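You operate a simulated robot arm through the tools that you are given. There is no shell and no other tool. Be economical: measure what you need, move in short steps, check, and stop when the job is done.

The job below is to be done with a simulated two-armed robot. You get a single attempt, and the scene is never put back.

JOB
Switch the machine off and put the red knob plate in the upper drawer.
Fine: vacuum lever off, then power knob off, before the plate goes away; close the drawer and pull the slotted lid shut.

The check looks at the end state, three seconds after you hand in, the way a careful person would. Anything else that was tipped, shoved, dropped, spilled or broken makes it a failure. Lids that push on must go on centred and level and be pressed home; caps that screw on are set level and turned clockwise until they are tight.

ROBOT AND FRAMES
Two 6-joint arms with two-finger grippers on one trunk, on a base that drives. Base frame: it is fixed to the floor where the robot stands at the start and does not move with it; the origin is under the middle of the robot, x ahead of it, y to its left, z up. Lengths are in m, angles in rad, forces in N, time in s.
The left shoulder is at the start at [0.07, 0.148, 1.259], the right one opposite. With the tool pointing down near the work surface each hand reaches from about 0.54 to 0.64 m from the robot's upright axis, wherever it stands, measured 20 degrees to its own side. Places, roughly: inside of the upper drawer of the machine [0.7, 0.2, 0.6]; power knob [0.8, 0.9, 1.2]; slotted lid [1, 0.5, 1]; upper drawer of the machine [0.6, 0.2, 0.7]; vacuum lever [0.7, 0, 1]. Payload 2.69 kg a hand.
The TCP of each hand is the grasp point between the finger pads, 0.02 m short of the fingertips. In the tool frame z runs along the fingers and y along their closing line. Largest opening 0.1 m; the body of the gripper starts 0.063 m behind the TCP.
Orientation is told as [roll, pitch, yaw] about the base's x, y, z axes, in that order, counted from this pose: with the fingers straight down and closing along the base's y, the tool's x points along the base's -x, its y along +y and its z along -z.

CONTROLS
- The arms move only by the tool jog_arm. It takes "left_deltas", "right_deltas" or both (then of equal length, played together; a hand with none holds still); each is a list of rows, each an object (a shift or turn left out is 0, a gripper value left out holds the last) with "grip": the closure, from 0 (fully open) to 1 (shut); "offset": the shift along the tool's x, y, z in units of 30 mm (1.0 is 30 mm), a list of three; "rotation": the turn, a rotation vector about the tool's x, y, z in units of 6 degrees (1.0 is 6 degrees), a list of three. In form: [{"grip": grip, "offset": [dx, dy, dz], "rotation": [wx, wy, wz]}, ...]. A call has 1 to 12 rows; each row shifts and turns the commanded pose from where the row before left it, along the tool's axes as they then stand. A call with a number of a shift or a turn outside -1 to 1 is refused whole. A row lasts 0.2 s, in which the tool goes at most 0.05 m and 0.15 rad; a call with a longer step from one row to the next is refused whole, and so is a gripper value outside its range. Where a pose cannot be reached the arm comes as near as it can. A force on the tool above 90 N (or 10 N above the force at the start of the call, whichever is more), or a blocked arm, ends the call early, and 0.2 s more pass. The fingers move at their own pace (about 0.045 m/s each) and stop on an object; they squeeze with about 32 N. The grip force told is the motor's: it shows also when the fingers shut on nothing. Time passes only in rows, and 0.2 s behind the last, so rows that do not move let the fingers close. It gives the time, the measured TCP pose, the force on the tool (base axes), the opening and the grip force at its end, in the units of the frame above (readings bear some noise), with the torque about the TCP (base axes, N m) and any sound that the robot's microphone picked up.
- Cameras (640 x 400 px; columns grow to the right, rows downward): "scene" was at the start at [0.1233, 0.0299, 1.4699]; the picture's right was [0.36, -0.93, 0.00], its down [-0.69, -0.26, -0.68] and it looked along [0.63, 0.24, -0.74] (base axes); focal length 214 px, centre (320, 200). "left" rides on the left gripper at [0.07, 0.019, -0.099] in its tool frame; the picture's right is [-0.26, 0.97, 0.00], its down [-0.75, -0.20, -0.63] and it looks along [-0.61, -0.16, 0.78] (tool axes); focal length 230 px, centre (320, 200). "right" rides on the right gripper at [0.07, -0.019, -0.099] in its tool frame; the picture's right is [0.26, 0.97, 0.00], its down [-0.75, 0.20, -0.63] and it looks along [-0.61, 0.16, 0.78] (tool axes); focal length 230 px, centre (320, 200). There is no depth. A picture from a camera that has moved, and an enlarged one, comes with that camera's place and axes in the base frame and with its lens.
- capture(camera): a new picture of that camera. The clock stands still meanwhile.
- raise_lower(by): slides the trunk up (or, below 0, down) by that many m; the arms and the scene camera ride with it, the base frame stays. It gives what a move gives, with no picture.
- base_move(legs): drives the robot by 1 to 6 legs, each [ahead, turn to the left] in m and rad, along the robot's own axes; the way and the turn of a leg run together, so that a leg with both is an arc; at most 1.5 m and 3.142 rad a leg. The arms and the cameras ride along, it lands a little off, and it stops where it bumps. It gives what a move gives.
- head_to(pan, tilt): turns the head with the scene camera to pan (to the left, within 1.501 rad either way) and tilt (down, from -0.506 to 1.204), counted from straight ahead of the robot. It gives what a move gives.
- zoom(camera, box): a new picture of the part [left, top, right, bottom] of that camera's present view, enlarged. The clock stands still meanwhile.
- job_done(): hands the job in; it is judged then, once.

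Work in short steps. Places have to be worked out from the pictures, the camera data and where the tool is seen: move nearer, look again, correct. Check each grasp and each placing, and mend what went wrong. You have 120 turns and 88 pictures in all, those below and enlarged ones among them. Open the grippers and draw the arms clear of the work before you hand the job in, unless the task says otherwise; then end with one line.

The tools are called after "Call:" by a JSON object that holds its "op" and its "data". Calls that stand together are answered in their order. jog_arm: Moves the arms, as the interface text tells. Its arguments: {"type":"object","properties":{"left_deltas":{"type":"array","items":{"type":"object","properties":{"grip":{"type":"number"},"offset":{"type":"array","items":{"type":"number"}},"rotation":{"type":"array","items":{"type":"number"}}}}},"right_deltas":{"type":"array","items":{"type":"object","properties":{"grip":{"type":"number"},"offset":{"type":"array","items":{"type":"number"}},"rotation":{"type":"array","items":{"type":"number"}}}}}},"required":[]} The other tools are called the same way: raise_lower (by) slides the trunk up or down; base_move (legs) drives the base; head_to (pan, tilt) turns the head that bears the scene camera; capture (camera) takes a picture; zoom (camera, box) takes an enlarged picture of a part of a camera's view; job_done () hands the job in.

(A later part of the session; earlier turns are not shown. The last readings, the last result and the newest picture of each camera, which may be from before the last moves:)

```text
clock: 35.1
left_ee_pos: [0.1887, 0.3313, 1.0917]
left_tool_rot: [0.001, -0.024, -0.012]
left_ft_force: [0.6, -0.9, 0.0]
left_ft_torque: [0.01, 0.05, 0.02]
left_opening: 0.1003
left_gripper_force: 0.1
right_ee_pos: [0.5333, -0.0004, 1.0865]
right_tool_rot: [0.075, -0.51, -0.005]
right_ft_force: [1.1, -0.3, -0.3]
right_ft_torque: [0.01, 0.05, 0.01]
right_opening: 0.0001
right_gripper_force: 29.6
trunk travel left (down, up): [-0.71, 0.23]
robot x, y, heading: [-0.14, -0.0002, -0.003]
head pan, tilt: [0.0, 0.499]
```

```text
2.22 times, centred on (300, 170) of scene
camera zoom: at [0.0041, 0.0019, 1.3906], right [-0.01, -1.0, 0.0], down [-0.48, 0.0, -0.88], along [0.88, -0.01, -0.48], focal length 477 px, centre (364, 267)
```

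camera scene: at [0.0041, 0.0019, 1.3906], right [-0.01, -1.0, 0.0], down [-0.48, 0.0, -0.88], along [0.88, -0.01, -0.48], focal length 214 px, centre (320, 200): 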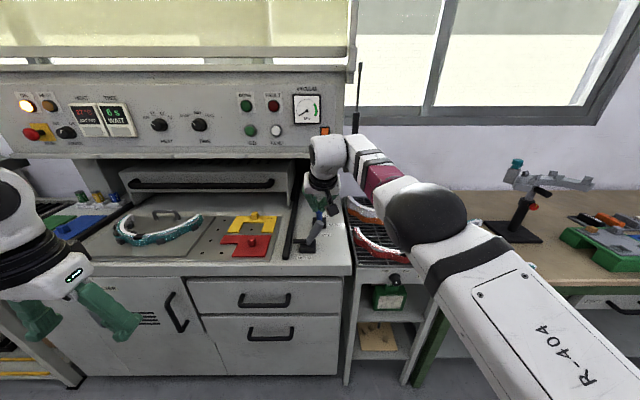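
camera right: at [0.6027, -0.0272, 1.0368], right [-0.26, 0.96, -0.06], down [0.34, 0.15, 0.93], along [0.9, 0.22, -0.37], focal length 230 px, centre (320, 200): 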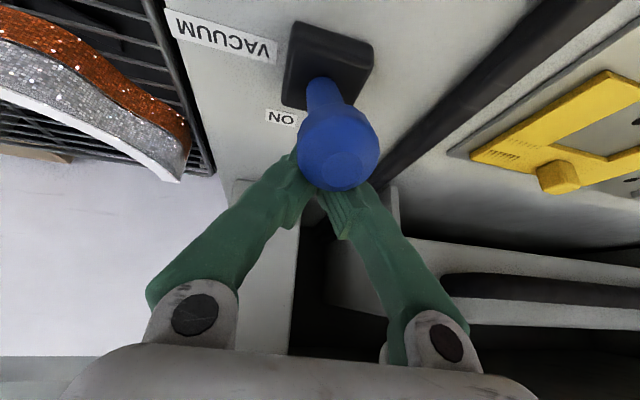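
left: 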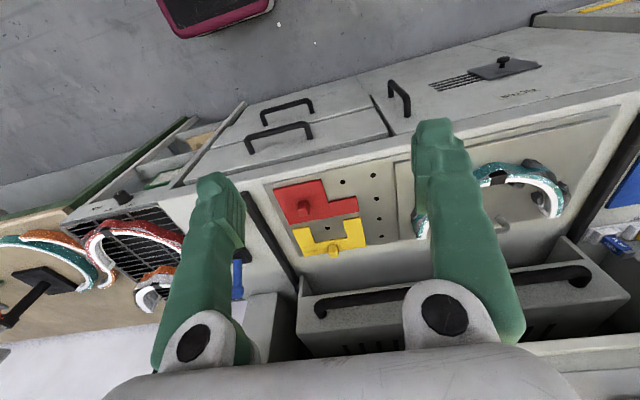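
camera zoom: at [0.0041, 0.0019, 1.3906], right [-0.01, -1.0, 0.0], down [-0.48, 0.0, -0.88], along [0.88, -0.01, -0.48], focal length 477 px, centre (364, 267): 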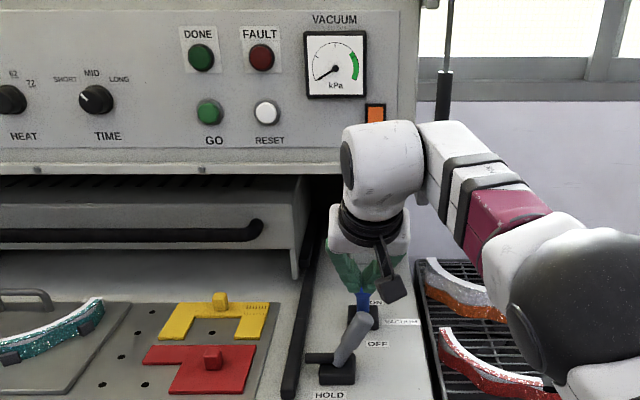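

The power knob's at about (0.78, 0.88, 1.24), with OFF to the left of ON, and the gauge needle has dropped. Before driving left I'll look to the left side for obstacles.

Call:
{"op": "head_to", "data": {"pan": 1.2, "tilt": 0.6}}

Call:
{"op": "capture", "data": {"camera": "scene"}}

```text
clock: 36.5
left_ee_pos: [0.185, 0.3313, 1.0938]
left_tool_rot: [0.002, -0.025, -0.01]
left_ft_force: [0.5, -0.3, -0.3]
left_ft_torque: [-0.01, -0.01, 0.02]
left_opening: 0.1
left_gripper_force: 0.0
right_ee_pos: [0.532, -0.0003, 1.0882]
right_tool_rot: [0.075, -0.514, -0.004]
right_ft_force: [-0.4, 0.1, -0.2]
right_ft_torque: [0.01, -0.01, 0.05]
right_opening: 0.0
right_gripper_force: 29.2
trunk travel left (down, up): [-0.71, 0.23]
robot x, y, heading: [-0.14, 0.0006, -0.006]
head pan, tilt: [1.201, 0.6]
```

```text
57 pictures are left
camera scene: at [-0.0581, 0.0847, 1.3819], right [0.93, -0.37, 0.0], down [-0.21, -0.53, -0.83], along [0.3, 0.77, -0.56], focal length 214 px, centre (320, 200)
```

scene: 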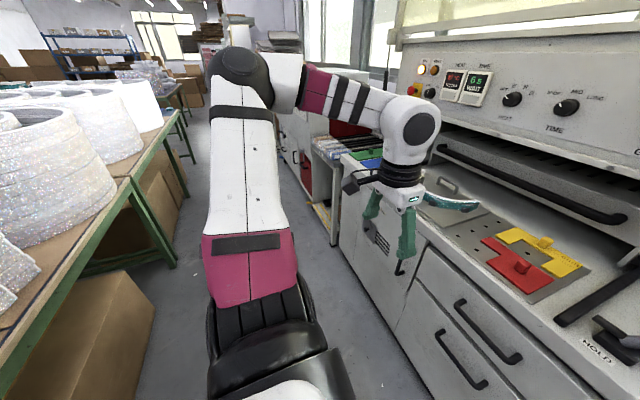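

There's an aisle along +y with tables behind at about x≈−0.5. I'll fold the right arm in first, then zigzag left with 45° headings.

Call:
{"op": "jog_arm", "data": {"right_deltas": [{"grip": 0, "offset": [0, -0.9, -0.5], "rotation": [0, 1, 0]}, {"offset": [0, -0.9, -0.5], "rotation": [0, 1, 0]}, {"offset": [0, -0.9, -0.5], "rotation": [0, 1, 0]}, {"offset": [0.5, -0.9, 0], "rotation": [0, 1, 0]}, {"offset": [0.5, -0.9, 0], "rotation": [0, 0.8, 0]}, {"offset": [0.8, -0.9, 0]}, {"offset": [0.8, -0.9, 0]}, {"offset": [0.8, -0.9, 0]}, {"offset": [0.8, -0.9, 0]}, {"offset": [0.8, -0.9, 0]}, {}]}}

Call:
{"op": "base_move", "data": {"legs": [[0, 0.785], [0.3, 0], [0, -1.57], [-0.3, 0], [0, 0.785]]}}

Call:
{"op": "head_to", "data": {"pan": 0.6, "tilt": 0.45}}

Call:
{"op": "capture", "data": {"camera": "scene"}}

```text
clock: 38.9
left_ee_pos: [0.1843, 0.3311, 1.0926]
left_tool_rot: [0.002, -0.027, -0.012]
left_ft_force: [0.8, 0.1, -0.5]
left_ft_torque: [-0.06, 0.01, 0.0]
left_opening: 0.1001
left_gripper_force: 0.0
right_ee_pos: [0.4512, -0.1142, 1.0897]
right_tool_rot: [0.069, -0.028, 0.026]
right_ft_force: [0.4, -0.6, -0.5]
right_ft_torque: [-0.03, -0.03, 0.03]
right_opening: 0.1
right_gripper_force: 0.1
right hand out of reach, approached as far as the arm can: row 1, 2, 3, 4, 5, 6, 7, 8, 9, 10
trunk travel left (down, up): [-0.71, 0.23]
robot x, y, heading: [-0.1399, 0.0023, -0.006]
head pan, tilt: [1.201, 0.6]
```

```text
clock: 50.5
left_ee_pos: [0.187, 0.7572, 1.0933]
left_tool_rot: [0.003, -0.026, 0.005]
left_ft_force: [0.0, -1.0, -0.4]
left_ft_torque: [0.01, 0.04, 0.01]
left_opening: 0.1001
left_gripper_force: 0.1
right_ee_pos: [0.4607, 0.3151, 1.0885]
right_tool_rot: [0.068, -0.027, 0.042]
right_ft_force: [-0.4, 0.8, 0.0]
right_ft_torque: [-0.04, -0.04, 0.02]
right_opening: 0.1001
right_gripper_force: 0.0
trunk travel left (down, up): [-0.71, 0.23]
robot x, y, heading: [-0.1349, 0.4223, 0.006]
head pan, tilt: [1.201, 0.6]
```

```text
clock: 51.5
left_ee_pos: [0.1881, 0.7579, 1.0932]
left_tool_rot: [0.001, -0.026, 0.006]
left_ft_force: [0.8, 0.2, -0.4]
left_ft_torque: [-0.01, 0.01, -0.06]
left_opening: 0.0999
left_gripper_force: 0.0
right_ee_pos: [0.4597, 0.3164, 1.0881]
right_tool_rot: [0.067, -0.027, 0.041]
right_ft_force: [-0.2, -0.4, -1.3]
right_ft_torque: [0.0, 0.01, 0.01]
right_opening: 0.1
right_gripper_force: 0.1
trunk travel left (down, up): [-0.71, 0.23]
robot x, y, heading: [-0.1318, 0.4225, 0.008]
head pan, tilt: [0.6, 0.45]
```

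```text
56 pictures are left
camera scene: at [-0.0083, 0.4771, 1.3955], right [0.57, -0.82, 0.0], down [-0.36, -0.25, -0.9], along [0.74, 0.52, -0.44], focal length 214 px, centre (320, 200)
```

scene: 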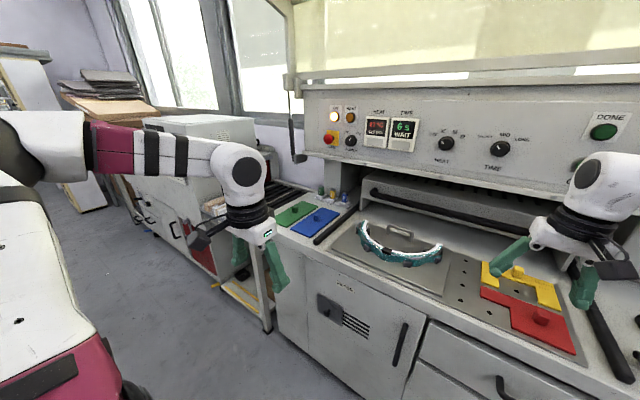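

The drive worked. I'll enlarge the knob from here.

Call:
{"op": "zoom", "data": {"camera": "scene", "box": [315, 95, 395, 155]}}

```text
6.67 times, centred on (355, 125) of scene
camera zoom: at [-0.0083, 0.4771, 1.3955], right [0.57, -0.82, 0.0], down [-0.36, -0.25, -0.9], along [0.74, 0.52, -0.44], focal length 1430 px, centre (87, 700)
```

zoom: 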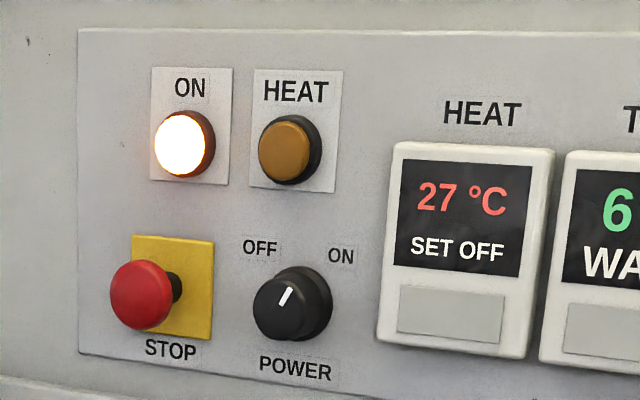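

The pointer's at ON (up-right) and OFF is up-left, so it must turn anticlockwise by about 70°. The knob's front is at about (0.78, 0.889, 1.234). I'll test whether the left hand can go horizontal by extending forward while tilting, in free air.

Call:
{"op": "jog_arm", "data": {"left_deltas": [{"offset": [-1, 0, 0], "rotation": [0, -1, 0]}, {"offset": [-1, 0, 0.1], "rotation": [0, -1, 0]}, {"offset": [-1, 0, 0.2], "rotation": [0, -1, 0]}, {"offset": [-1, 0, 0.3], "rotation": [0, -1, 0]}, {"offset": [-1, 0, 0.4], "rotation": [0, -1, 0]}, {"offset": [-1, 0, 0.5], "rotation": [0, -1, 0]}, {"offset": [-0.9, 0, 0.6], "rotation": [0, -1, 0]}, {"offset": [-0.8, 0, 0.7], "rotation": [0, -1, 0]}, {"offset": [-0.7, 0, 0.8], "rotation": [0, -1, 0]}, {"offset": [-0.6, 0, 0.8], "rotation": [0, -1, 0]}, {"offset": [0, 0, 0.5], "rotation": [0, -1, 0]}, {}]}}

```text
clock: 54.1
left_ee_pos: [0.4178, 0.7841, 1.0992]
left_tool_rot: [-0.005, -1.178, 0.004]
left_ft_force: [-0.3, 0.0, -0.3]
left_ft_torque: [-0.01, 0.02, -0.02]
left_opening: 0.1002
left_gripper_force: 0.0
left hand out of reach, approached as far as the arm can: row 4, 5, 6, 7, 8, 9, 10, 11
right_ee_pos: [0.461, 0.3155, 1.0884]
right_tool_rot: [0.067, -0.029, 0.041]
right_ft_force: [-0.5, 0.1, 0.0]
right_ft_torque: [0.0, -0.03, 0.02]
right_opening: 0.1
right_gripper_force: 0.0
trunk travel left (down, up): [-0.71, 0.23]
robot x, y, heading: [-0.1313, 0.4206, 0.01]
head pan, tilt: [0.6, 0.45]
```

The left hand can pitch to 67°. I'll finish the turn to horizontal while extending a little.

Call:
{"op": "jog_arm", "data": {"left_deltas": [{"offset": [-0.3, 0, 0.8], "rotation": [0, -1, 0]}, {"offset": [-0.3, 0, 0.8], "rotation": [0, -1, 0]}, {"offset": [-0.3, 0, 0.8], "rotation": [0, -1, 0]}, {"offset": [-0.3, 0, 0.8], "rotation": [0, -0.75, 0]}, {}]}}

Call:
{"op": "capture", "data": {"camera": "scene"}}

```text
clock: 55.3
left_ee_pos: [0.4399, 0.8179, 1.1443]
left_tool_rot: [1.313, -1.568, -1.31]
left_ft_force: [0.3, 0.0, -0.2]
left_ft_torque: [0.0, 0.0, 0.0]
left_opening: 0.1
left_gripper_force: 0.1
left hand out of reach, approached as far as the arm can: row 1, 2, 3, 4
right_ee_pos: [0.4595, 0.3157, 1.0891]
right_tool_rot: [0.068, -0.03, 0.043]
right_ft_force: [-0.2, 0.3, 0.5]
right_ft_torque: [0.0, -0.02, 0.03]
right_opening: 0.0999
right_gripper_force: 0.0
trunk travel left (down, up): [-0.71, 0.23]
robot x, y, heading: [-0.1339, 0.4237, 0.002]
head pan, tilt: [0.6, 0.45]
```

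```text
54 pictures are left
camera scene: at [-0.0083, 0.477, 1.3955], right [0.57, -0.82, 0.0], down [-0.36, -0.25, -0.9], along [0.74, 0.52, -0.44], focal length 214 px, centre (320, 200)
```

scene: 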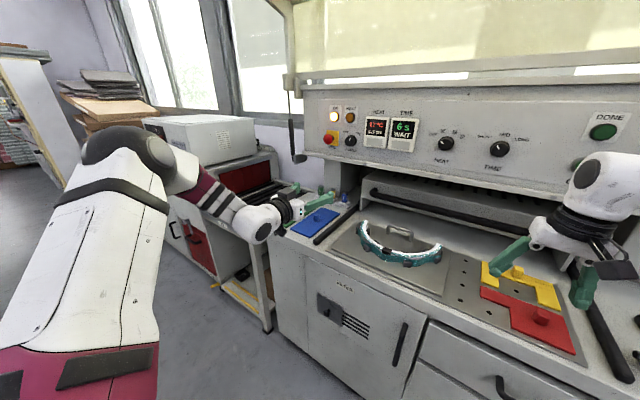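

The left hand is horizontal now. I'll raise the trunk 0.09 m and shift the base by about (+0.17, +0.07), to bring the hand roughly 0.15 m in front of the knob.

Call:
{"op": "raise_lower", "data": {"by": 0.09}}

Call:
{"op": "base_move", "data": {"legs": [[0, 0.4], [0.18, 0], [0, -0.4]]}}

Call:
{"op": "capture", "data": {"camera": "left"}}

```text
clock: 56.6
left_ee_pos: [0.4382, 0.8177, 1.2335]
left_tool_rot: [0.571, -1.568, -0.566]
left_ft_force: [-0.7, -0.4, -0.4]
left_ft_torque: [0.0, 0.0, -0.02]
left_opening: 0.1
left_gripper_force: 0.0
right_ee_pos: [0.4604, 0.3159, 1.1787]
right_tool_rot: [0.07, -0.026, 0.042]
right_ft_force: [0.2, 0.7, -0.4]
right_ft_torque: [-0.02, 0.02, -0.01]
right_opening: 0.0999
right_gripper_force: 0.1
trunk travel left (down, up): [-0.8, 0.14]
robot x, y, heading: [-0.1343, 0.4226, 0.012]
head pan, tilt: [0.6, 0.45]
```

```text
clock: 60.5
left_ee_pos: [0.5945, 0.9014, 1.2327]
left_tool_rot: [-0.224, -1.568, 0.244]
left_ft_force: [0.6, -0.5, -0.3]
left_ft_torque: [0.02, -0.01, 0.02]
left_opening: 0.1
left_gripper_force: 0.0
right_ee_pos: [0.6254, 0.4005, 1.1787]
right_tool_rot: [0.067, -0.027, 0.059]
right_ft_force: [-0.1, 0.4, -0.5]
right_ft_torque: [-0.02, -0.03, 0.0]
right_opening: 0.1001
right_gripper_force: 0.0
trunk travel left (down, up): [-0.8, 0.14]
robot x, y, heading: [0.0308, 0.4959, 0.029]
head pan, tilt: [0.6, 0.45]
```

```text
53 pictures are left
camera left: at [0.4956, 0.9189, 1.1631], right [-0.02, 0.97, 0.26], down [-0.62, -0.21, 0.75], along [0.78, -0.15, 0.61], focal length 230 px, centre (320, 200)
```

left: 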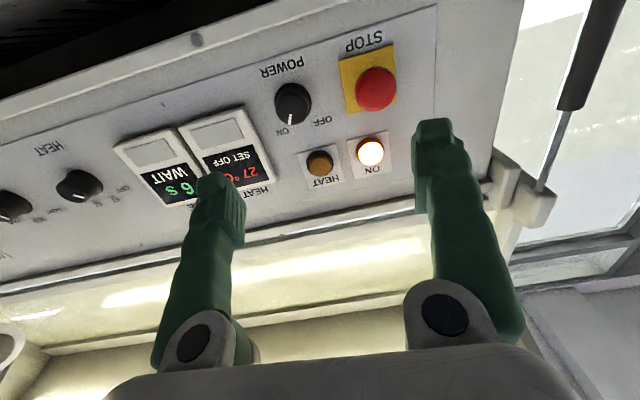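

The knob triangulates to about (0.775, 0.876, 1.235). I'll shift −y 25 mm, pre-turn the hand +36° about its axis, narrow the opening to 60 mm and advance 0.09 m.

Call:
{"op": "jog_arm", "data": {"left_deltas": [{"grip": 0.4, "offset": [0, -0.83, 0]}, {"rotation": [0, 0, 1]}, {"rotation": [0, 0, 1]}, {"rotation": [0, 0, 1]}, {"rotation": [0, 0, 1]}, {"rotation": [0, 0, 1]}, {"rotation": [0, 0, 1]}, {"offset": [0, 0, 1]}, {"offset": [0, 0, 1]}, {"offset": [0, 0, 1]}, {}]}}

Call:
{"op": "capture", "data": {"camera": "left"}}

Call:
{"op": "zoom", "data": {"camera": "scene", "box": [220, 60, 420, 185]}}

```text
clock: 62.9
left_ee_pos: [0.6245, 0.9996, 1.2675]
left_tool_rot: [1.567, -0.94, -1.547]
left_ft_force: [-0.6, -0.2, 0.3]
left_ft_torque: [0.0, 0.02, -0.02]
left_opening: 0.0598
left_gripper_force: 0.1
left hand out of reach, approached as far as the arm can: row 1, 2, 3, 4, 5, 6, 7, 8, 9, 10
right_ee_pos: [0.6249, 0.3983, 1.1795]
right_tool_rot: [0.068, -0.027, 0.06]
right_ft_force: [-0.6, -0.6, 0.2]
right_ft_torque: [-0.02, -0.01, -0.01]
right_opening: 0.1
right_gripper_force: 0.1
trunk travel left (down, up): [-0.8, 0.14]
robot x, y, heading: [0.0284, 0.4933, 0.025]
head pan, tilt: [0.6, 0.45]
```

```text
52 pictures are left
camera left: at [0.523, 1.0531, 1.2215], right [-0.01, 0.63, 0.78], down [-0.62, -0.62, 0.49], along [0.79, -0.47, 0.39], focal length 230 px, centre (320, 200)
```

left: 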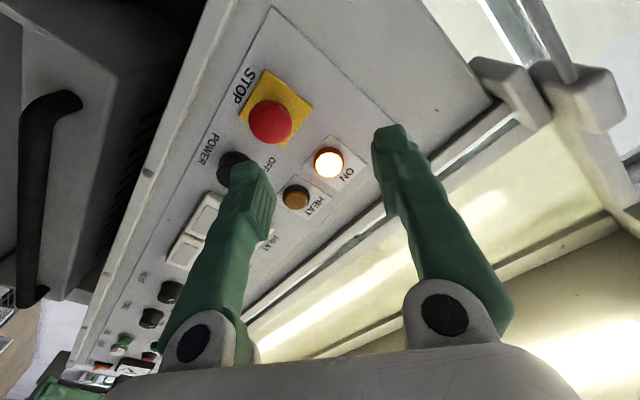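

```text
3.20 times, centred on (320, 122) of scene
camera zoom: at [0.1545, 0.5525, 1.4855], right [0.59, -0.81, 0.0], down [-0.35, -0.26, -0.9], along [0.73, 0.53, -0.44], focal length 686 px, centre (320, 448)
```

zoom: 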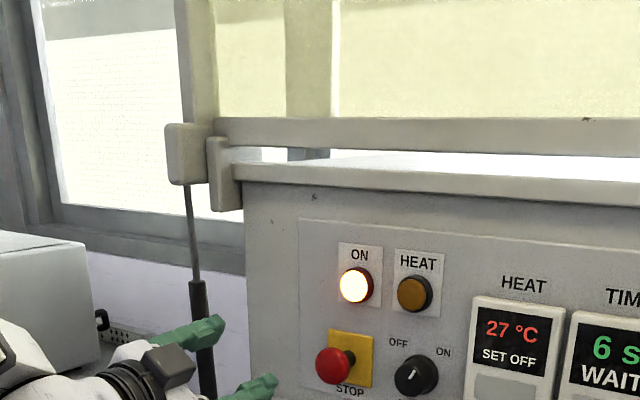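

The hand was pushed sideways (+y), which means the arm is too folded. I'll move the base about 0.1 m left and keep its distance, so that the knob lies 0.75 m ahead and 0.28 m to the left.

Call:
{"op": "base_move", "data": {"legs": [[0, -0.6], [-0.19, 0], [0, 0.575], [0.09, 0]]}}

Call:
{"op": "jog_arm", "data": {"left_deltas": [{"rotation": [0, 0, -1]}, {"rotation": [0, 0, -1]}, {"rotation": [0, 0, -1]}, {"rotation": [0, 0, -1]}, {"rotation": [0, 0, -1]}, {"rotation": [0, 0, -1]}, {"offset": [0.3, -1, 0]}, {"offset": [0.3, -1, 0]}, {"offset": [0.3, -1, 0]}, {"offset": [0, -1, 0.3]}, {}]}}

```text
clock: 64.5
left_ee_pos: [0.7385, 0.7544, 1.2673]
left_tool_rot: [1.497, -0.957, -1.809]
left_ft_force: [-0.4, 0.4, 0.3]
left_ft_torque: [0.06, 0.08, -0.04]
left_opening: 0.0603
left_gripper_force: 0.0
right_ee_pos: [0.5484, 0.1648, 1.174]
right_tool_rot: [0.096, -0.022, -0.345]
right_ft_force: [-0.2, 0.8, 0.1]
right_ft_torque: [-0.13, 0.04, -0.02]
right_opening: 0.1
right_gripper_force: 0.1
trunk travel left (down, up): [-0.8, 0.14]
robot x, y, heading: [0.0276, 0.4947, -0.303]
head pan, tilt: [0.6, 0.45]
stopped in leg 1: the force on the tool passed its limit at 98 N (the readings are from after the stop); the commanded pose is now the measured one
```

```text
clock: 66.9
left_ee_pos: [0.6927, 0.678, 1.2456]
left_tool_rot: [-0.448, -1.526, 0.16]
left_ft_force: [-1.3, 0.4, -0.2]
left_ft_torque: [0.02, 0.01, -0.01]
left_opening: 0.0598
left_gripper_force: 0.1
left hand out of reach, approached as far as the arm can: row 7, 8, 9, 10
right_ee_pos: [0.5506, 0.1709, 1.1746]
right_tool_rot: [0.081, -0.016, -0.319]
right_ft_force: [0.0, -0.4, 0.4]
right_ft_torque: [-0.01, 0.02, -0.01]
right_opening: 0.0998
right_gripper_force: 0.0
trunk travel left (down, up): [-0.8, 0.14]
robot x, y, heading: [0.0272, 0.4943, -0.31]
head pan, tilt: [0.6, 0.45]
```

The turn swept the hand forward into the panel, which I should have foreseen; it stopped at 98 N. I'll check for harm.

Call:
{"op": "head_to", "data": {"pan": 0.7, "tilt": 0.45}}

Call:
{"op": "capture", "data": {"camera": "scene"}}

Call:
{"op": "capture", "data": {"camera": "left"}}

```text
clock: 67.5
left_ee_pos: [0.6925, 0.6779, 1.2481]
left_tool_rot: [-0.454, -1.524, 0.166]
left_ft_force: [-0.2, 0.0, 0.6]
left_ft_torque: [-0.03, 0.01, 0.01]
left_opening: 0.0602
left_gripper_force: 0.1
right_ee_pos: [0.5498, 0.1717, 1.1757]
right_tool_rot: [0.082, -0.015, -0.319]
right_ft_force: [0.8, 0.3, -0.4]
right_ft_torque: [0.0, 0.09, -0.03]
right_opening: 0.1001
right_gripper_force: 0.0
trunk travel left (down, up): [-0.8, 0.14]
robot x, y, heading: [0.0275, 0.4951, -0.31]
head pan, tilt: [0.7, 0.45]
```

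```text
50 pictures are left
camera scene: at [0.1613, 0.5174, 1.4855], right [0.38, -0.93, 0.0], down [-0.4, -0.17, -0.9], along [0.83, 0.34, -0.44], focal length 214 px, centre (320, 200)
```

scene: 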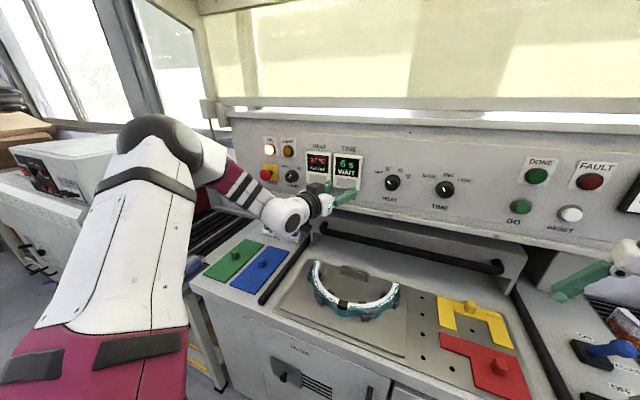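

```text
49 pictures are left
camera left: at [0.599, 0.7241, 1.1795], right [0.29, 0.93, 0.24], down [-0.63, -0.01, 0.78], along [0.73, -0.37, 0.58], focal length 230 px, centre (320, 200)
```

left: 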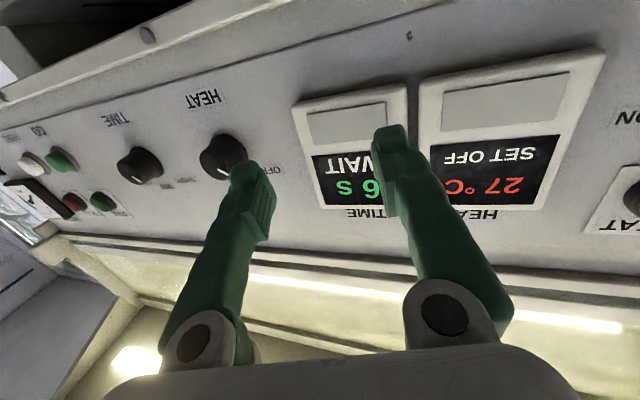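

Nothing on the panel changed and the readings stand as before. I'll back away, straighten, then step forward-left so that the knob lies about (0.75, 0.28) from the robot.

Call:
{"op": "base_move", "data": {"legs": [[-0.15, 0], [0, 0.71], [0.15, 0], [0, -0.4]]}}

Call:
{"op": "jog_arm", "data": {"left_deltas": [{"offset": [0, 0, 1]}, {"offset": [0, -0.5, 0.7]}, {"offset": [0, -0.5, 0]}, {}]}}

```text
clock: 73.0
left_ee_pos: [0.6001, 0.9782, 1.2462]
left_tool_rot: [-0.492, -1.524, 0.514]
left_ft_force: [0.5, -0.4, -0.2]
left_ft_torque: [0.03, -0.01, 0.01]
left_opening: 0.0599
left_gripper_force: 0.0
right_ee_pos: [0.6227, 0.4533, 1.1761]
right_tool_rot: [0.085, -0.024, -0.031]
right_ft_force: [0.2, 1.7, -0.4]
right_ft_torque: [-0.06, 0.0, -0.04]
right_opening: 0.1001
right_gripper_force: 0.1
trunk travel left (down, up): [-0.8, 0.14]
robot x, y, heading: [0.0248, 0.5972, 0.004]
head pan, tilt: [0.7, 0.45]
```

```text
clock: 74.0
left_ee_pos: [0.6038, 0.9749, 1.2577]
left_tool_rot: [-0.468, -1.525, 0.489]
left_ft_force: [-0.5, -0.2, -0.7]
left_ft_torque: [0.01, -0.01, -0.03]
left_opening: 0.0601
left_gripper_force: 0.0
left hand out of reach, approached as far as the arm can: row 1, 2, 3
right_ee_pos: [0.6223, 0.453, 1.1738]
right_tool_rot: [0.086, -0.021, -0.031]
right_ft_force: [-0.3, -0.3, 0.4]
right_ft_torque: [-0.01, 0.01, 0.03]
right_opening: 0.0999
right_gripper_force: 0.0
trunk travel left (down, up): [-0.8, 0.14]
robot x, y, heading: [0.0262, 0.6013, 0.003]
head pan, tilt: [0.7, 0.45]
```

The arm refuses to go forward from here. I'll probe which way it's free with a small pull-back and then a downward move.

Call:
{"op": "jog_arm", "data": {"left_deltas": [{"offset": [0, 0, -0.7]}, {"offset": [0, 0, -0.7]}, {}]}}

Call:
{"op": "jog_arm", "data": {"left_deltas": [{"offset": [0.7, 0, 0]}, {"offset": [0.7, 0, 0]}, {}]}}

Call:
{"op": "jog_arm", "data": {"left_deltas": [{"offset": [0, -0.7, 0]}, {"offset": [0, -0.7, 0]}, {}]}}

```text
clock: 74.8
left_ee_pos: [0.5939, 0.9891, 1.254]
left_tool_rot: [-0.49, -1.525, 0.508]
left_ft_force: [-0.4, -0.2, 0.0]
left_ft_torque: [0.0, 0.01, 0.01]
left_opening: 0.06
left_gripper_force: 0.0
left hand out of reach, approached as far as the arm can: row 1, 2
right_ee_pos: [0.6223, 0.4523, 1.1757]
right_tool_rot: [0.087, -0.021, -0.03]
right_ft_force: [-0.7, 0.1, -1.0]
right_ft_torque: [0.0, 0.07, 0.01]
right_opening: 0.1001
right_gripper_force: 0.0
trunk travel left (down, up): [-0.8, 0.14]
robot x, y, heading: [0.0231, 0.6011, 0.001]
head pan, tilt: [0.7, 0.45]
```

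```text
clock: 75.6
left_ee_pos: [0.5937, 0.9893, 1.2138]
left_tool_rot: [-0.462, -1.524, 0.485]
left_ft_force: [-0.2, 0.3, 0.8]
left_ft_torque: [-0.02, -0.01, 0.01]
left_opening: 0.06
left_gripper_force: 0.0
right_ee_pos: [0.6214, 0.4524, 1.1743]
right_tool_rot: [0.084, -0.023, -0.029]
right_ft_force: [-0.2, 0.5, -0.3]
right_ft_torque: [-0.04, -0.05, 0.0]
right_opening: 0.1001
right_gripper_force: 0.0
trunk travel left (down, up): [-0.8, 0.14]
robot x, y, heading: [0.0234, 0.5984, 0.002]
head pan, tilt: [0.7, 0.45]
```

```text
clock: 76.4
left_ee_pos: [0.5897, 0.9803, 1.2165]
left_tool_rot: [-0.487, -1.524, 0.506]
left_ft_force: [-0.8, -0.1, 0.4]
left_ft_torque: [0.01, -0.01, 0.0]
left_opening: 0.06
left_gripper_force: 0.1
left hand out of reach, approached as far as the arm can: row 1, 2
right_ee_pos: [0.6218, 0.4531, 1.1749]
right_tool_rot: [0.085, -0.02, -0.029]
right_ft_force: [0.6, -0.8, -0.6]
right_ft_torque: [0.0, 0.02, -0.02]
right_opening: 0.1
right_gripper_force: 0.0
trunk travel left (down, up): [-0.8, 0.14]
robot x, y, heading: [0.0263, 0.5986, -0.002]
head pan, tilt: [0.7, 0.45]
```

Vertical moves work, while −x and −y are blocked, so this is a fold limit. I'll test pure forward motion.

Call:
{"op": "jog_arm", "data": {"left_deltas": [{"offset": [0, 0, 0.7]}, {"offset": [0, 0, 0.7]}, {"offset": [0, 0, 0.7]}, {}]}}

Call:
{"op": "capture", "data": {"camera": "scene"}}

```text
clock: 77.4
left_ee_pos: [0.6066, 1.002, 1.2324]
left_tool_rot: [-0.464, -1.523, 0.486]
left_ft_force: [-1.1, 0.4, 0.8]
left_ft_torque: [0.02, 0.01, 0.01]
left_opening: 0.0601
left_gripper_force: 0.0
left hand out of reach, approached as far as the arm can: row 1, 2, 3
right_ee_pos: [0.6228, 0.4521, 1.1747]
right_tool_rot: [0.085, -0.022, -0.03]
right_ft_force: [0.8, 0.0, -0.7]
right_ft_torque: [0.03, 0.01, -0.01]
right_opening: 0.1
right_gripper_force: 0.2
trunk travel left (down, up): [-0.8, 0.14]
robot x, y, heading: [0.0256, 0.5993, 0.0]
head pan, tilt: [0.7, 0.45]
```

```text
48 pictures are left
camera scene: at [0.1451, 0.6606, 1.4855], right [0.65, -0.76, 0.0], down [-0.33, -0.28, -0.9], along [0.69, 0.58, -0.44], focal length 214 px, centre (320, 200)
```

scene: 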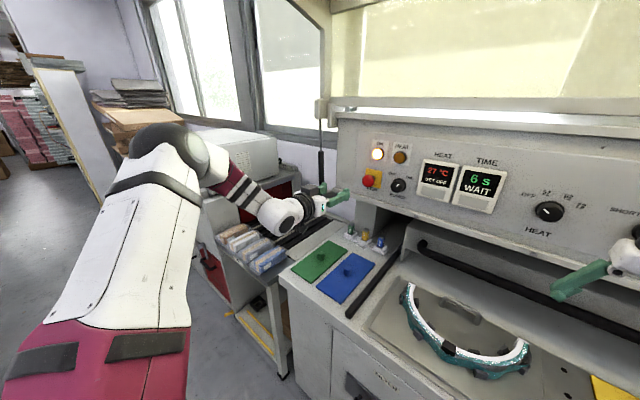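

The tool seems limited by wrist yaw: the forearm comes in from the left. I'll test yawing the tool to the right by 24° and then moving forward along the tool.

Call:
{"op": "jog_arm", "data": {"left_deltas": [{"rotation": [1, 0, 0]}, {"rotation": [1, 0, 0]}, {"rotation": [1, 0, 0]}, {"rotation": [1, 0, 0]}, {"offset": [0, -0.7, 0]}, {"offset": [0, -0.7, 0]}, {"offset": [0, -0.7, 0]}, {}]}}

```text
clock: 79.2
left_ee_pos: [0.5714, 0.9461, 1.239]
left_tool_rot: [-0.886, -1.524, 0.489]
left_ft_force: [-0.6, 0.0, 0.7]
left_ft_torque: [-0.01, 0.02, 0.0]
left_opening: 0.0601
left_gripper_force: 0.1
left hand out of reach, approached as far as the arm can: row 3, 4
right_ee_pos: [0.6223, 0.4518, 1.175]
right_tool_rot: [0.084, -0.021, -0.029]
right_ft_force: [-0.8, -2.1, -0.8]
right_ft_torque: [0.0, 0.04, 0.01]
right_opening: 0.0999
right_gripper_force: 0.1
trunk travel left (down, up): [-0.8, 0.14]
robot x, y, heading: [0.028, 0.6009, 0.002]
head pan, tilt: [0.7, 0.45]
```

With the tool yawed −0.4 rad the arm moves freely sideways. I'll test forward motion along the tool.

Call:
{"op": "jog_arm", "data": {"left_deltas": [{"offset": [0, 0, 0.8]}, {"offset": [0, 0, 0.8]}, {"offset": [0, 0, 0.8]}, {}]}}

```text
clock: 80.2
left_ee_pos: [0.5851, 0.9358, 1.2493]
left_tool_rot: [-0.87, -1.524, 0.472]
left_ft_force: [0.5, 0.6, 0.2]
left_ft_torque: [-0.02, -0.04, -0.02]
left_opening: 0.06
left_gripper_force: 0.1
left hand out of reach, approached as far as the arm can: row 1, 2, 3
right_ee_pos: [0.6238, 0.4527, 1.1763]
right_tool_rot: [0.087, -0.02, -0.029]
right_ft_force: [0.4, 0.3, -0.1]
right_ft_torque: [0.01, -0.03, 0.03]
right_opening: 0.1
right_gripper_force: 0.1
trunk travel left (down, up): [-0.8, 0.14]
robot x, y, heading: [0.0275, 0.5989, -0.004]
head pan, tilt: [0.7, 0.45]
```

Forward is the outer limit, so the base must do the forward motion. Now I'll test how far the hand rolls anticlockwise (−z), which is the direction the knob needs.

Call:
{"op": "jog_arm", "data": {"left_deltas": [{"offset": [0, 0, -0.8]}, {"rotation": [0, 0, -1]}, {"rotation": [0, 0, -1]}, {"rotation": [0, 0, -1]}, {"rotation": [0, 0, -1]}, {"rotation": [0, 0, -1]}, {"rotation": [0, 0, -1]}, {"rotation": [0, 0, -1]}, {"rotation": [0, 0, -1]}, {"rotation": [0, 0, -1]}, {"rotation": [0, 0, -1]}, {}]}}

```text
clock: 82.8
left_ee_pos: [0.5599, 0.9462, 1.2493]
left_tool_rot: [-1.539, -0.485, 1.157]
left_ft_force: [-0.1, 0.2, 0.7]
left_ft_torque: [0.0, 0.0, 0.01]
left_opening: 0.0603
left_gripper_force: 0.1
right_ee_pos: [0.6237, 0.4517, 1.1751]
right_tool_rot: [0.086, -0.02, -0.028]
right_ft_force: [0.2, -0.7, -0.9]
right_ft_torque: [0.03, 0.02, 0.0]
right_opening: 0.0999
right_gripper_force: 0.0
trunk travel left (down, up): [-0.8, 0.14]
robot x, y, heading: [0.0263, 0.6007, 0.007]
head pan, tilt: [0.7, 0.45]
```

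At this yaw the hand rolls a full 60° freely. I'll unroll, reduce the yaw to about −0.15 rad, and check the pose there.

Call:
{"op": "jog_arm", "data": {"left_deltas": [{"rotation": [0, 0, 1]}, {"rotation": [0, 0, 1]}, {"rotation": [0, 0, 1]}, {"rotation": [0, 0, 1]}, {"rotation": [0, 0, 1]}, {"rotation": [0, 0, 1]}, {"rotation": [0, 0, 1]}, {"rotation": [0, 0, 1]}, {"rotation": [0, 0, 1]}, {"rotation": [0, 0, 1]}, {"rotation": [-1, 0, 0]}, {"rotation": [-1, 0, 0]}]}}

Call:
{"op": "jog_arm", "data": {"left_deltas": [{"rotation": [0, 0, 0.5], "offset": [0, 0, 0.5]}, {"rotation": [0, 0, 0.5], "offset": [0, 0, 0.5]}, {"rotation": [0, 0, 0.5]}, {"rotation": [0, 0, 0.5]}, {}]}}

```text
clock: 85.4
left_ee_pos: [0.5597, 0.9458, 1.2526]
left_tool_rot: [-0.662, -1.525, 0.476]
left_ft_force: [-0.5, -0.1, -0.4]
left_ft_torque: [-0.01, -0.02, -0.01]
left_opening: 0.06
left_gripper_force: 0.0
right_ee_pos: [0.6228, 0.4522, 1.1754]
right_tool_rot: [0.087, -0.021, -0.029]
right_ft_force: [-0.9, -0.2, -0.1]
right_ft_torque: [-0.02, -0.01, -0.02]
right_opening: 0.0997
right_gripper_force: 0.2
trunk travel left (down, up): [-0.8, 0.14]
robot x, y, heading: [0.0281, 0.5987, 0.001]
head pan, tilt: [0.7, 0.45]
```

```text
clock: 86.6
left_ee_pos: [0.5895, 0.9398, 1.2497]
left_tool_rot: [1.366, -1.385, -1.557]
left_ft_force: [-0.1, -0.3, 0.7]
left_ft_torque: [0.01, 0.0, -0.04]
left_opening: 0.0599
left_gripper_force: 0.1
right_ee_pos: [0.6242, 0.4517, 1.1739]
right_tool_rot: [0.087, -0.021, -0.03]
right_ft_force: [-0.6, -0.2, -0.3]
right_ft_torque: [-0.01, 0.01, 0.02]
right_opening: 0.0999
right_gripper_force: 0.0
trunk travel left (down, up): [-0.8, 0.14]
robot x, y, heading: [0.0264, 0.6016, -0.001]
head pan, tilt: [0.7, 0.45]
```

The pose is free: tool axis (0.98, −0.19, −0.04), pre-rolled 12°, TCP at (0.563, 0.338) from the robot. I'll re-park the base with room to turn, so the final approach is straight ahead and stops 0.1 m short.

Call:
{"op": "base_move", "data": {"legs": [[0, 0.4], [-0.164, 0], [0, -0.4], [0.24, 0]]}}

Call:
{"op": "capture", "data": {"camera": "left"}}

Call:
{"op": "head_to", "data": {"pan": 0.5, "tilt": 0.45}}

Call:
{"op": "capture", "data": {"camera": "scene"}}

```text
clock: 91.8
left_ee_pos: [0.6764, 0.8809, 1.2525]
left_tool_rot: [1.398, -1.387, -1.583]
left_ft_force: [-0.7, 0.5, 0.0]
left_ft_torque: [0.0, 0.0, -0.01]
left_opening: 0.0598
left_gripper_force: 0.1
right_ee_pos: [0.7118, 0.3924, 1.1781]
right_tool_rot: [0.087, -0.03, -0.027]
right_ft_force: [-13.4, -1.6, 3.3]
right_ft_torque: [0.19, -1.14, 0.05]
right_opening: 0.1001
right_gripper_force: 0.0
trunk travel left (down, up): [-0.8, 0.14]
robot x, y, heading: [0.1181, 0.5357, 0.005]
head pan, tilt: [0.7, 0.45]
```

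```text
47 pictures are left
camera left: at [0.5824, 0.9297, 1.1888], right [0.18, 0.89, 0.43], down [-0.66, -0.22, 0.72], along [0.73, -0.41, 0.54], focal length 230 px, centre (320, 200)
```

left: 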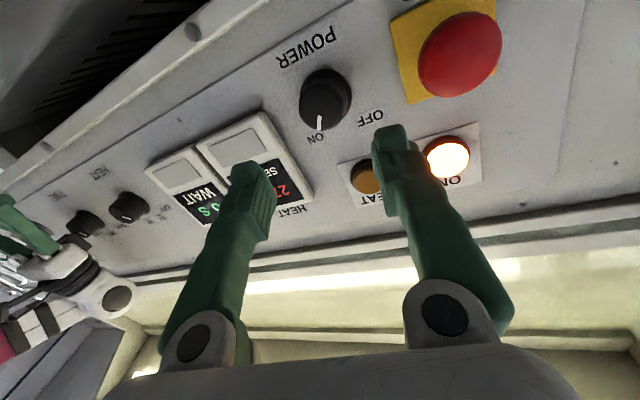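

```text
clock: 92.5
left_ee_pos: [0.6773, 0.881, 1.2526]
left_tool_rot: [1.396, -1.385, -1.583]
left_ft_force: [0.2, -0.1, -0.9]
left_ft_torque: [0.02, 0.0, -0.01]
left_opening: 0.0598
left_gripper_force: 0.1
right_ee_pos: [0.7124, 0.3925, 1.1787]
right_tool_rot: [0.087, -0.031, -0.028]
right_ft_force: [-12.1, -2.1, 2.6]
right_ft_torque: [0.26, -1.18, 0.03]
right_opening: 0.1001
right_gripper_force: 0.1
trunk travel left (down, up): [-0.8, 0.14]
robot x, y, heading: [0.1196, 0.5344, 0.006]
head pan, tilt: [0.499, 0.45]
```

```text
46 pictures are left
camera scene: at [0.2427, 0.5838, 1.4861], right [0.48, -0.88, 0.0], down [-0.38, -0.21, -0.9], along [0.79, 0.44, -0.43], focal length 214 px, centre (320, 200)
```

scene: 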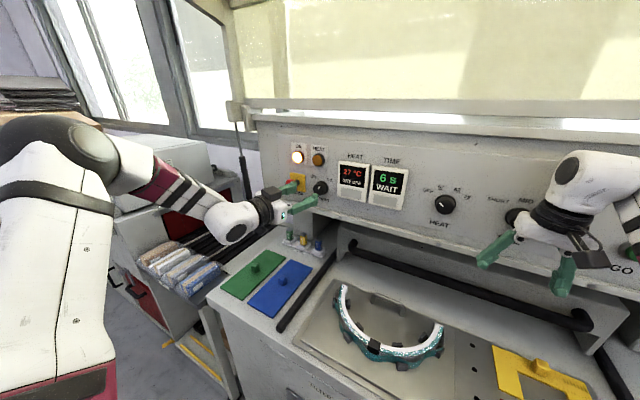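

The right hand is touching the panel at −13 N near the TIME knob. I'll back off at once and bring the right arm in.

Call:
{"op": "base_move", "data": {"legs": [[-0.1, 0]]}}

Call:
{"op": "jog_arm", "data": {"right_deltas": [{"offset": [0.5, -1, 0]}, {"offset": [0.5, -1, 0]}, {"offset": [0.5, -1, 0]}, {"offset": [0.5, -1, 0]}, {"offset": [0.8, -1, 0]}, {"offset": [0.8, -1, 0]}, {"offset": [0.8, -0.8, 0]}, {"offset": [0.8, -0.8, 0]}, {}]}}

Call:
{"op": "zoom", "data": {"camera": "scene", "box": [260, 100, 640, 300]}}

```text
clock: 93.6
left_ee_pos: [0.6035, 0.8792, 1.2413]
left_tool_rot: [1.278, -1.383, -1.467]
left_ft_force: [0.9, -0.8, 0.2]
left_ft_torque: [0.04, -0.02, 0.01]
left_opening: 0.0599
left_gripper_force: 0.1
right_ee_pos: [0.637, 0.3923, 1.1682]
right_tool_rot: [0.085, -0.002, -0.028]
right_ft_force: [-0.4, 0.7, 1.3]
right_ft_torque: [-0.07, -0.04, 0.0]
right_opening: 0.0999
right_gripper_force: 0.1
trunk travel left (down, up): [-0.8, 0.14]
robot x, y, heading: [0.0227, 0.5383, 0.001]
head pan, tilt: [0.499, 0.45]
```

```text
clock: 95.6
left_ee_pos: [0.5836, 0.8795, 1.2493]
left_tool_rot: [1.369, -1.383, -1.558]
left_ft_force: [-0.2, -0.4, -0.9]
left_ft_torque: [-0.01, 0.0, 0.0]
left_opening: 0.0598
left_gripper_force: 0.1
right_ee_pos: [0.6182, 0.3921, 1.1746]
right_tool_rot: [0.085, -0.021, -0.03]
right_ft_force: [0.7, 0.2, 0.2]
right_ft_torque: [0.02, 0.08, -0.03]
right_opening: 0.1
right_gripper_force: 0.0
right hand out of reach, approached as far as the arm can: row 1, 2, 3, 4, 5, 6, 7, 8
trunk travel left (down, up): [-0.8, 0.14]
robot x, y, heading: [0.0248, 0.5368, 0.003]
head pan, tilt: [0.499, 0.45]
```

```text
1.68 times, centred on (450, 200) of scene
camera zoom: at [0.1515, 0.5842, 1.4854], right [0.48, -0.88, 0.0], down [-0.38, -0.21, -0.9], along [0.79, 0.43, -0.44], focal length 361 px, centre (101, 200)
```

zoom: 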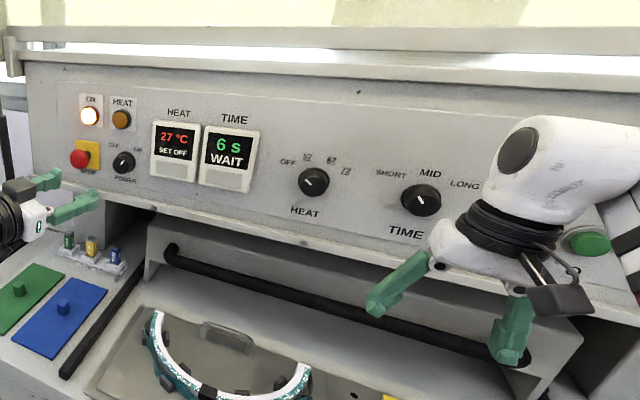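

The right arm won't go that way. I'll try going up first and then straight back.

Call:
{"op": "jog_arm", "data": {"right_deltas": [{"offset": [0, 0, -1]}, {"offset": [0, 0, -1]}, {"offset": [0, 0, -1]}, {"offset": [1, 0, 0]}, {"offset": [1, 0, 0]}, {"offset": [1, 0, 0]}, {"offset": [1, 0, 0]}, {}]}}

```text
clock: 97.4
left_ee_pos: [0.5829, 0.88, 1.2495]
left_tool_rot: [1.371, -1.385, -1.559]
left_ft_force: [-0.2, -1.2, -1.7]
left_ft_torque: [-0.01, -0.02, -0.02]
left_opening: 0.0603
left_gripper_force: 0.1
right_ee_pos: [0.5917, 0.4281, 1.2746]
right_tool_rot: [0.086, -0.018, -0.029]
right_ft_force: [0.4, 0.4, -0.5]
right_ft_torque: [0.01, -0.01, -0.01]
right_opening: 0.0995
right_gripper_force: 0.0
right hand out of reach, approached as far as the arm can: row 1, 2, 3, 4, 5, 6, 7
trunk travel left (down, up): [-0.8, 0.14]
robot x, y, heading: [0.0205, 0.5398, 0.002]
head pan, tilt: [0.499, 0.45]
```

The right arm's inner limit is a circle about its shoulder, so I'll swing it out along −y first and then back.

Call:
{"op": "jog_arm", "data": {"right_deltas": [{"offset": [0, -1, 0]}, {"offset": [0, -1, 0]}, {"offset": [0, -1, 0]}, {"offset": [0, -1, 0]}, {"offset": [0, -1, 0]}, {"offset": [0, -1, 0]}, {"offset": [0.3, -1, 0]}, {"offset": [0.5, -0.9, 0]}, {"offset": [0.7, -0.7, 0]}, {"offset": [0.7, -0.7, 0]}, {"offset": [0.8, -0.6, 0]}, {"offset": [0.8, -0.6, 0]}]}}

```text
clock: 100.0
left_ee_pos: [0.5834, 0.8808, 1.2479]
left_tool_rot: [1.369, -1.383, -1.56]
left_ft_force: [0.0, 0.3, -0.2]
left_ft_torque: [-0.02, -0.02, 0.0]
left_opening: 0.0599
left_gripper_force: 0.1
right_ee_pos: [0.6098, 0.4057, 1.2344]
right_tool_rot: [0.082, -0.022, -0.048]
right_ft_force: [-0.4, -0.3, 0.6]
right_ft_torque: [0.04, -0.01, 0.0]
right_opening: 0.0997
right_gripper_force: 0.2
right hand out of reach, approached as far as the arm can: row 1, 2, 3, 4, 5, 6, 7, 8, 9, 10, 11, 12
trunk travel left (down, up): [-0.8, 0.14]
robot x, y, heading: [0.0216, 0.5353, 0.006]
head pan, tilt: [0.499, 0.45]
```

It's blocked by a wrist limit; the tool has to yaw along with the swing. I'll combine a yaw to the right with the −y motion.

Call:
{"op": "jog_arm", "data": {"right_deltas": [{"rotation": [0, 0, 1]}, {"rotation": [0, 0, 1]}, {"rotation": [0, 0, 1], "offset": [0, -0.7, 0]}, {"rotation": [0, 0, 1], "offset": [0, -0.7, 0]}, {"rotation": [0, 0, 1], "offset": [0, -0.7, 0]}, {"rotation": [0, 0, 1], "offset": [0, -0.7, 0]}, {"rotation": [0, 0, 1], "offset": [0, -0.7, 0]}, {"offset": [0, -0.7, 0]}, {"offset": [0, -0.7, 0]}, {}]}}

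```text
clock: 102.2
left_ee_pos: [0.5826, 0.8795, 1.2492]
left_tool_rot: [1.371, -1.385, -1.561]
left_ft_force: [-0.7, -0.6, -0.5]
left_ft_torque: [0.0, 0.0, -0.01]
left_opening: 0.06
left_gripper_force: 0.1
right_ee_pos: [0.6045, 0.2781, 1.2433]
right_tool_rot: [0.077, 0.044, -0.759]
right_ft_force: [0.8, 0.5, 0.6]
right_ft_torque: [0.02, 0.0, -0.01]
right_opening: 0.0998
right_gripper_force: 0.1
right hand out of reach, approached as far as the arm can: row 3, 4, 5, 6, 7, 8, 9
trunk travel left (down, up): [-0.8, 0.14]
robot x, y, heading: [0.0215, 0.5375, 0.007]
head pan, tilt: [0.499, 0.45]
```

That works. I'll continue with more yaw and motion along −y of the tool, which now points back-right.

Call:
{"op": "jog_arm", "data": {"right_deltas": [{"rotation": [0, 0, 1]}, {"rotation": [0, 0, 1]}, {"rotation": [0, 0, 1], "offset": [0, -0.7, 0]}, {"rotation": [0, 0, 1], "offset": [0, -0.7, 0]}, {"rotation": [0, 0, 1], "offset": [0, -0.7, 0]}, {"offset": [-0.3, -0.7, 0]}, {"offset": [-0.3, -0.7, 0]}, {"offset": [-0.3, -0.7, 0]}, {"offset": [-0.3, -0.7, 0]}, {}]}}

```text
clock: 104.4
left_ee_pos: [0.5835, 0.8792, 1.2492]
left_tool_rot: [1.368, -1.384, -1.557]
left_ft_force: [-0.3, -0.1, -0.6]
left_ft_torque: [0.0, 0.0, 0.0]
left_opening: 0.06
left_gripper_force: 0.0
right_ee_pos: [0.5768, 0.1762, 1.2436]
right_tool_rot: [0.045, 0.076, -1.281]
right_ft_force: [0.2, 0.1, 0.3]
right_ft_torque: [0.03, 0.01, -0.01]
right_opening: 0.0999
right_gripper_force: 0.1
right hand out of reach, approached as far as the arm can: row 3, 4, 5, 6, 7, 8, 9
trunk travel left (down, up): [-0.8, 0.14]
robot x, y, heading: [0.0193, 0.5354, 0.001]
head pan, tilt: [0.499, 0.45]
```

Still too far forward. I'll continue tangentially around the shoulder, to the back-right.

Call:
{"op": "jog_arm", "data": {"right_deltas": [{"rotation": [0, 0, 1], "offset": [-0.75, -0.65, 0]}, {"rotation": [0, 0, 1], "offset": [-0.75, -0.65, 0]}, {"rotation": [0, 0, 1], "offset": [-0.75, -0.65, 0]}, {"rotation": [0, 0, 1], "offset": [-0.75, -0.65, 0]}, {"offset": [-0.9, -0.5, 0]}, {"offset": [-0.9, -0.5, 0]}, {"offset": [-0.8, -0.6, 0]}, {"offset": [-0.6, -0.8, 0]}, {"offset": [-0.6, -0.8, 0]}, {}]}}

```text
clock: 106.6
left_ee_pos: [0.5845, 0.8805, 1.2472]
left_tool_rot: [1.369, -1.385, -1.556]
left_ft_force: [-0.5, 0.1, 0.0]
left_ft_torque: [0.01, -0.02, 0.0]
left_opening: 0.06
left_gripper_force: 0.0
right_ee_pos: [0.442, -0.0357, 1.2106]
right_tool_rot: [0.012, 0.088, -1.703]
right_ft_force: [-0.8, -0.1, 0.6]
right_ft_torque: [-0.03, 0.0, -0.02]
right_opening: 0.1
right_gripper_force: 0.1
right hand out of reach, approached as far as the arm can: row 2, 3, 4, 5, 6, 8, 9
trunk travel left (down, up): [-0.8, 0.14]
robot x, y, heading: [0.0187, 0.5354, 0.001]
head pan, tilt: [0.499, 0.45]
```

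The right arm is clear now. I'll lower the trunk 13 mm and drive ahead 0.15 m, stopping about 4 cm short of the knob.

Call:
{"op": "raise_lower", "data": {"by": -0.013}}

Call:
{"op": "base_move", "data": {"legs": [[0.14, 0]]}}

Call:
{"op": "capture", "data": {"camera": "left"}}

Call:
{"op": "zoom", "data": {"camera": "scene", "box": [220, 100, 380, 200]}}

```text
clock: 107.2
left_ee_pos: [0.584, 0.8788, 1.2365]
left_tool_rot: [1.368, -1.383, -1.556]
left_ft_force: [0.7, -0.2, 0.8]
left_ft_torque: [0.02, -0.02, 0.0]
left_opening: 0.0602
left_gripper_force: 0.0
right_ee_pos: [0.4418, -0.0356, 1.1988]
right_tool_rot: [0.012, 0.09, -1.701]
right_ft_force: [-0.3, -1.1, 0.5]
right_ft_torque: [0.01, 0.01, 0.03]
right_opening: 0.0998
right_gripper_force: 0.0
trunk travel left (down, up): [-0.787, 0.153]
robot x, y, heading: [0.0222, 0.5371, 0.004]
head pan, tilt: [0.499, 0.45]
```

```text
clock: 108.6
left_ee_pos: [0.7211, 0.8779, 1.2386]
left_tool_rot: [1.392, -1.383, -1.581]
left_ft_force: [0.0, 0.3, 0.3]
left_ft_torque: [-0.04, 0.01, 0.02]
left_opening: 0.06
left_gripper_force: 0.0
right_ee_pos: [0.5792, -0.0366, 1.2]
right_tool_rot: [0.016, 0.089, -1.704]
right_ft_force: [-0.6, 0.5, -0.4]
right_ft_torque: [-0.06, -0.02, -0.02]
right_opening: 0.1001
right_gripper_force: 0.0
trunk travel left (down, up): [-0.787, 0.153]
robot x, y, heading: [0.1648, 0.5441, 0.001]
head pan, tilt: [0.499, 0.45]
```

```text
44 pictures are left
camera left: at [0.6276, 0.9282, 1.1754], right [0.18, 0.88, 0.43], down [-0.66, -0.21, 0.72], along [0.73, -0.41, 0.54], focal length 230 px, centre (320, 200)
```

left: 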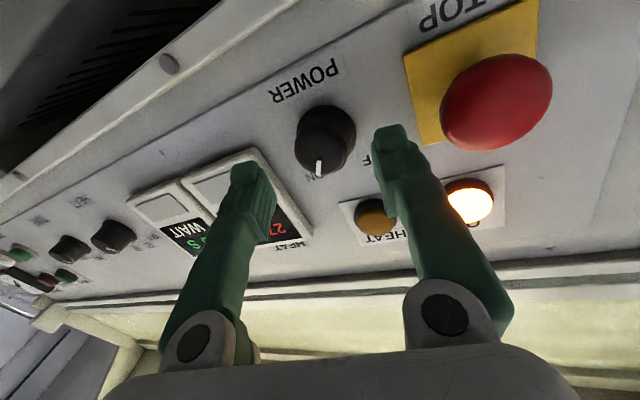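

```text
4.00 times, centred on (300, 150) of scene
camera zoom: at [0.2877, 0.5842, 1.473], right [0.48, -0.88, 0.0], down [-0.38, -0.21, -0.9], along [0.79, 0.43, -0.43], focal length 858 px, centre (400, 400)
```

zoom: 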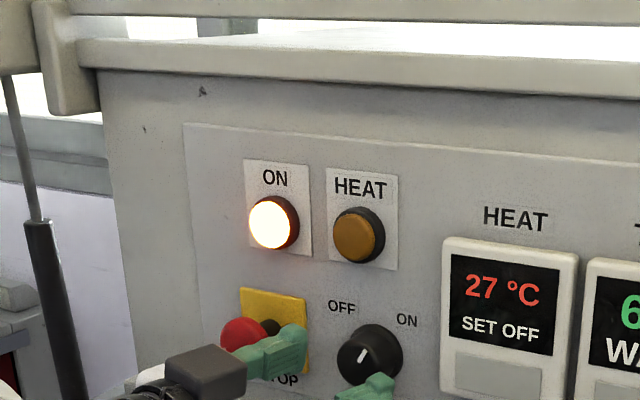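

The knob's front triangulates to (0.764, 0.8715, 1.238), and the hand at (0.721, 0.878, 1.239) is nearly lined up. I'll shift −y 6 mm and drive 0.045 m so the fingers straddle the knob.

Call:
{"op": "jog_arm", "data": {"left_deltas": [{"offset": [0, -0.22, 0]}, {}]}}

Call:
{"op": "base_move", "data": {"legs": [[0.045, 0]]}}

Call:
{"op": "capture", "data": {"camera": "left"}}

```text
clock: 109.2
left_ee_pos: [0.7243, 0.8749, 1.2368]
left_tool_rot: [1.374, -1.387, -1.568]
left_ft_force: [0.9, -0.6, -0.6]
left_ft_torque: [-0.04, -0.01, 0.01]
left_opening: 0.06
left_gripper_force: 0.0
right_ee_pos: [0.5795, -0.0366, 1.1996]
right_tool_rot: [0.013, 0.087, -1.706]
right_ft_force: [-0.3, -0.9, 0.9]
right_ft_torque: [0.03, -0.03, 0.02]
right_opening: 0.1
right_gripper_force: 0.1
trunk travel left (down, up): [-0.787, 0.153]
robot x, y, heading: [0.163, 0.5391, 0.003]
head pan, tilt: [0.499, 0.45]
```

```text
clock: 110.1
left_ee_pos: [0.7594, 0.8759, 1.2375]
left_tool_rot: [1.375, -1.39, -1.571]
left_ft_force: [-27.2, 1.1, -8.9]
left_ft_torque: [-0.29, 0.1, 0.8]
left_opening: 0.0561
left_gripper_force: 0.1
right_ee_pos: [0.6175, -0.0348, 1.2018]
right_tool_rot: [0.019, 0.087, -1.704]
right_ft_force: [0.4, -0.3, 0.2]
right_ft_torque: [0.0, 0.02, -0.02]
right_opening: 0.1
right_gripper_force: 0.1
trunk travel left (down, up): [-0.787, 0.153]
robot x, y, heading: [0.2061, 0.5383, 0.005]
head pan, tilt: [0.499, 0.45]
```

```text
42 pictures are left
camera left: at [0.6658, 0.9251, 1.1743], right [0.19, 0.89, 0.42], down [-0.66, -0.21, 0.72], along [0.73, -0.41, 0.54], focal length 230 px, centre (320, 200)
```

left: 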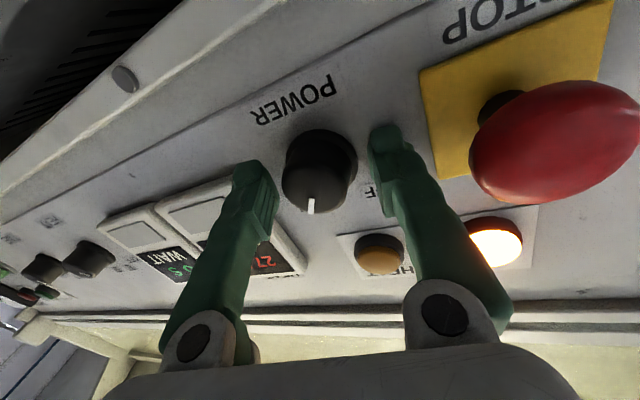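

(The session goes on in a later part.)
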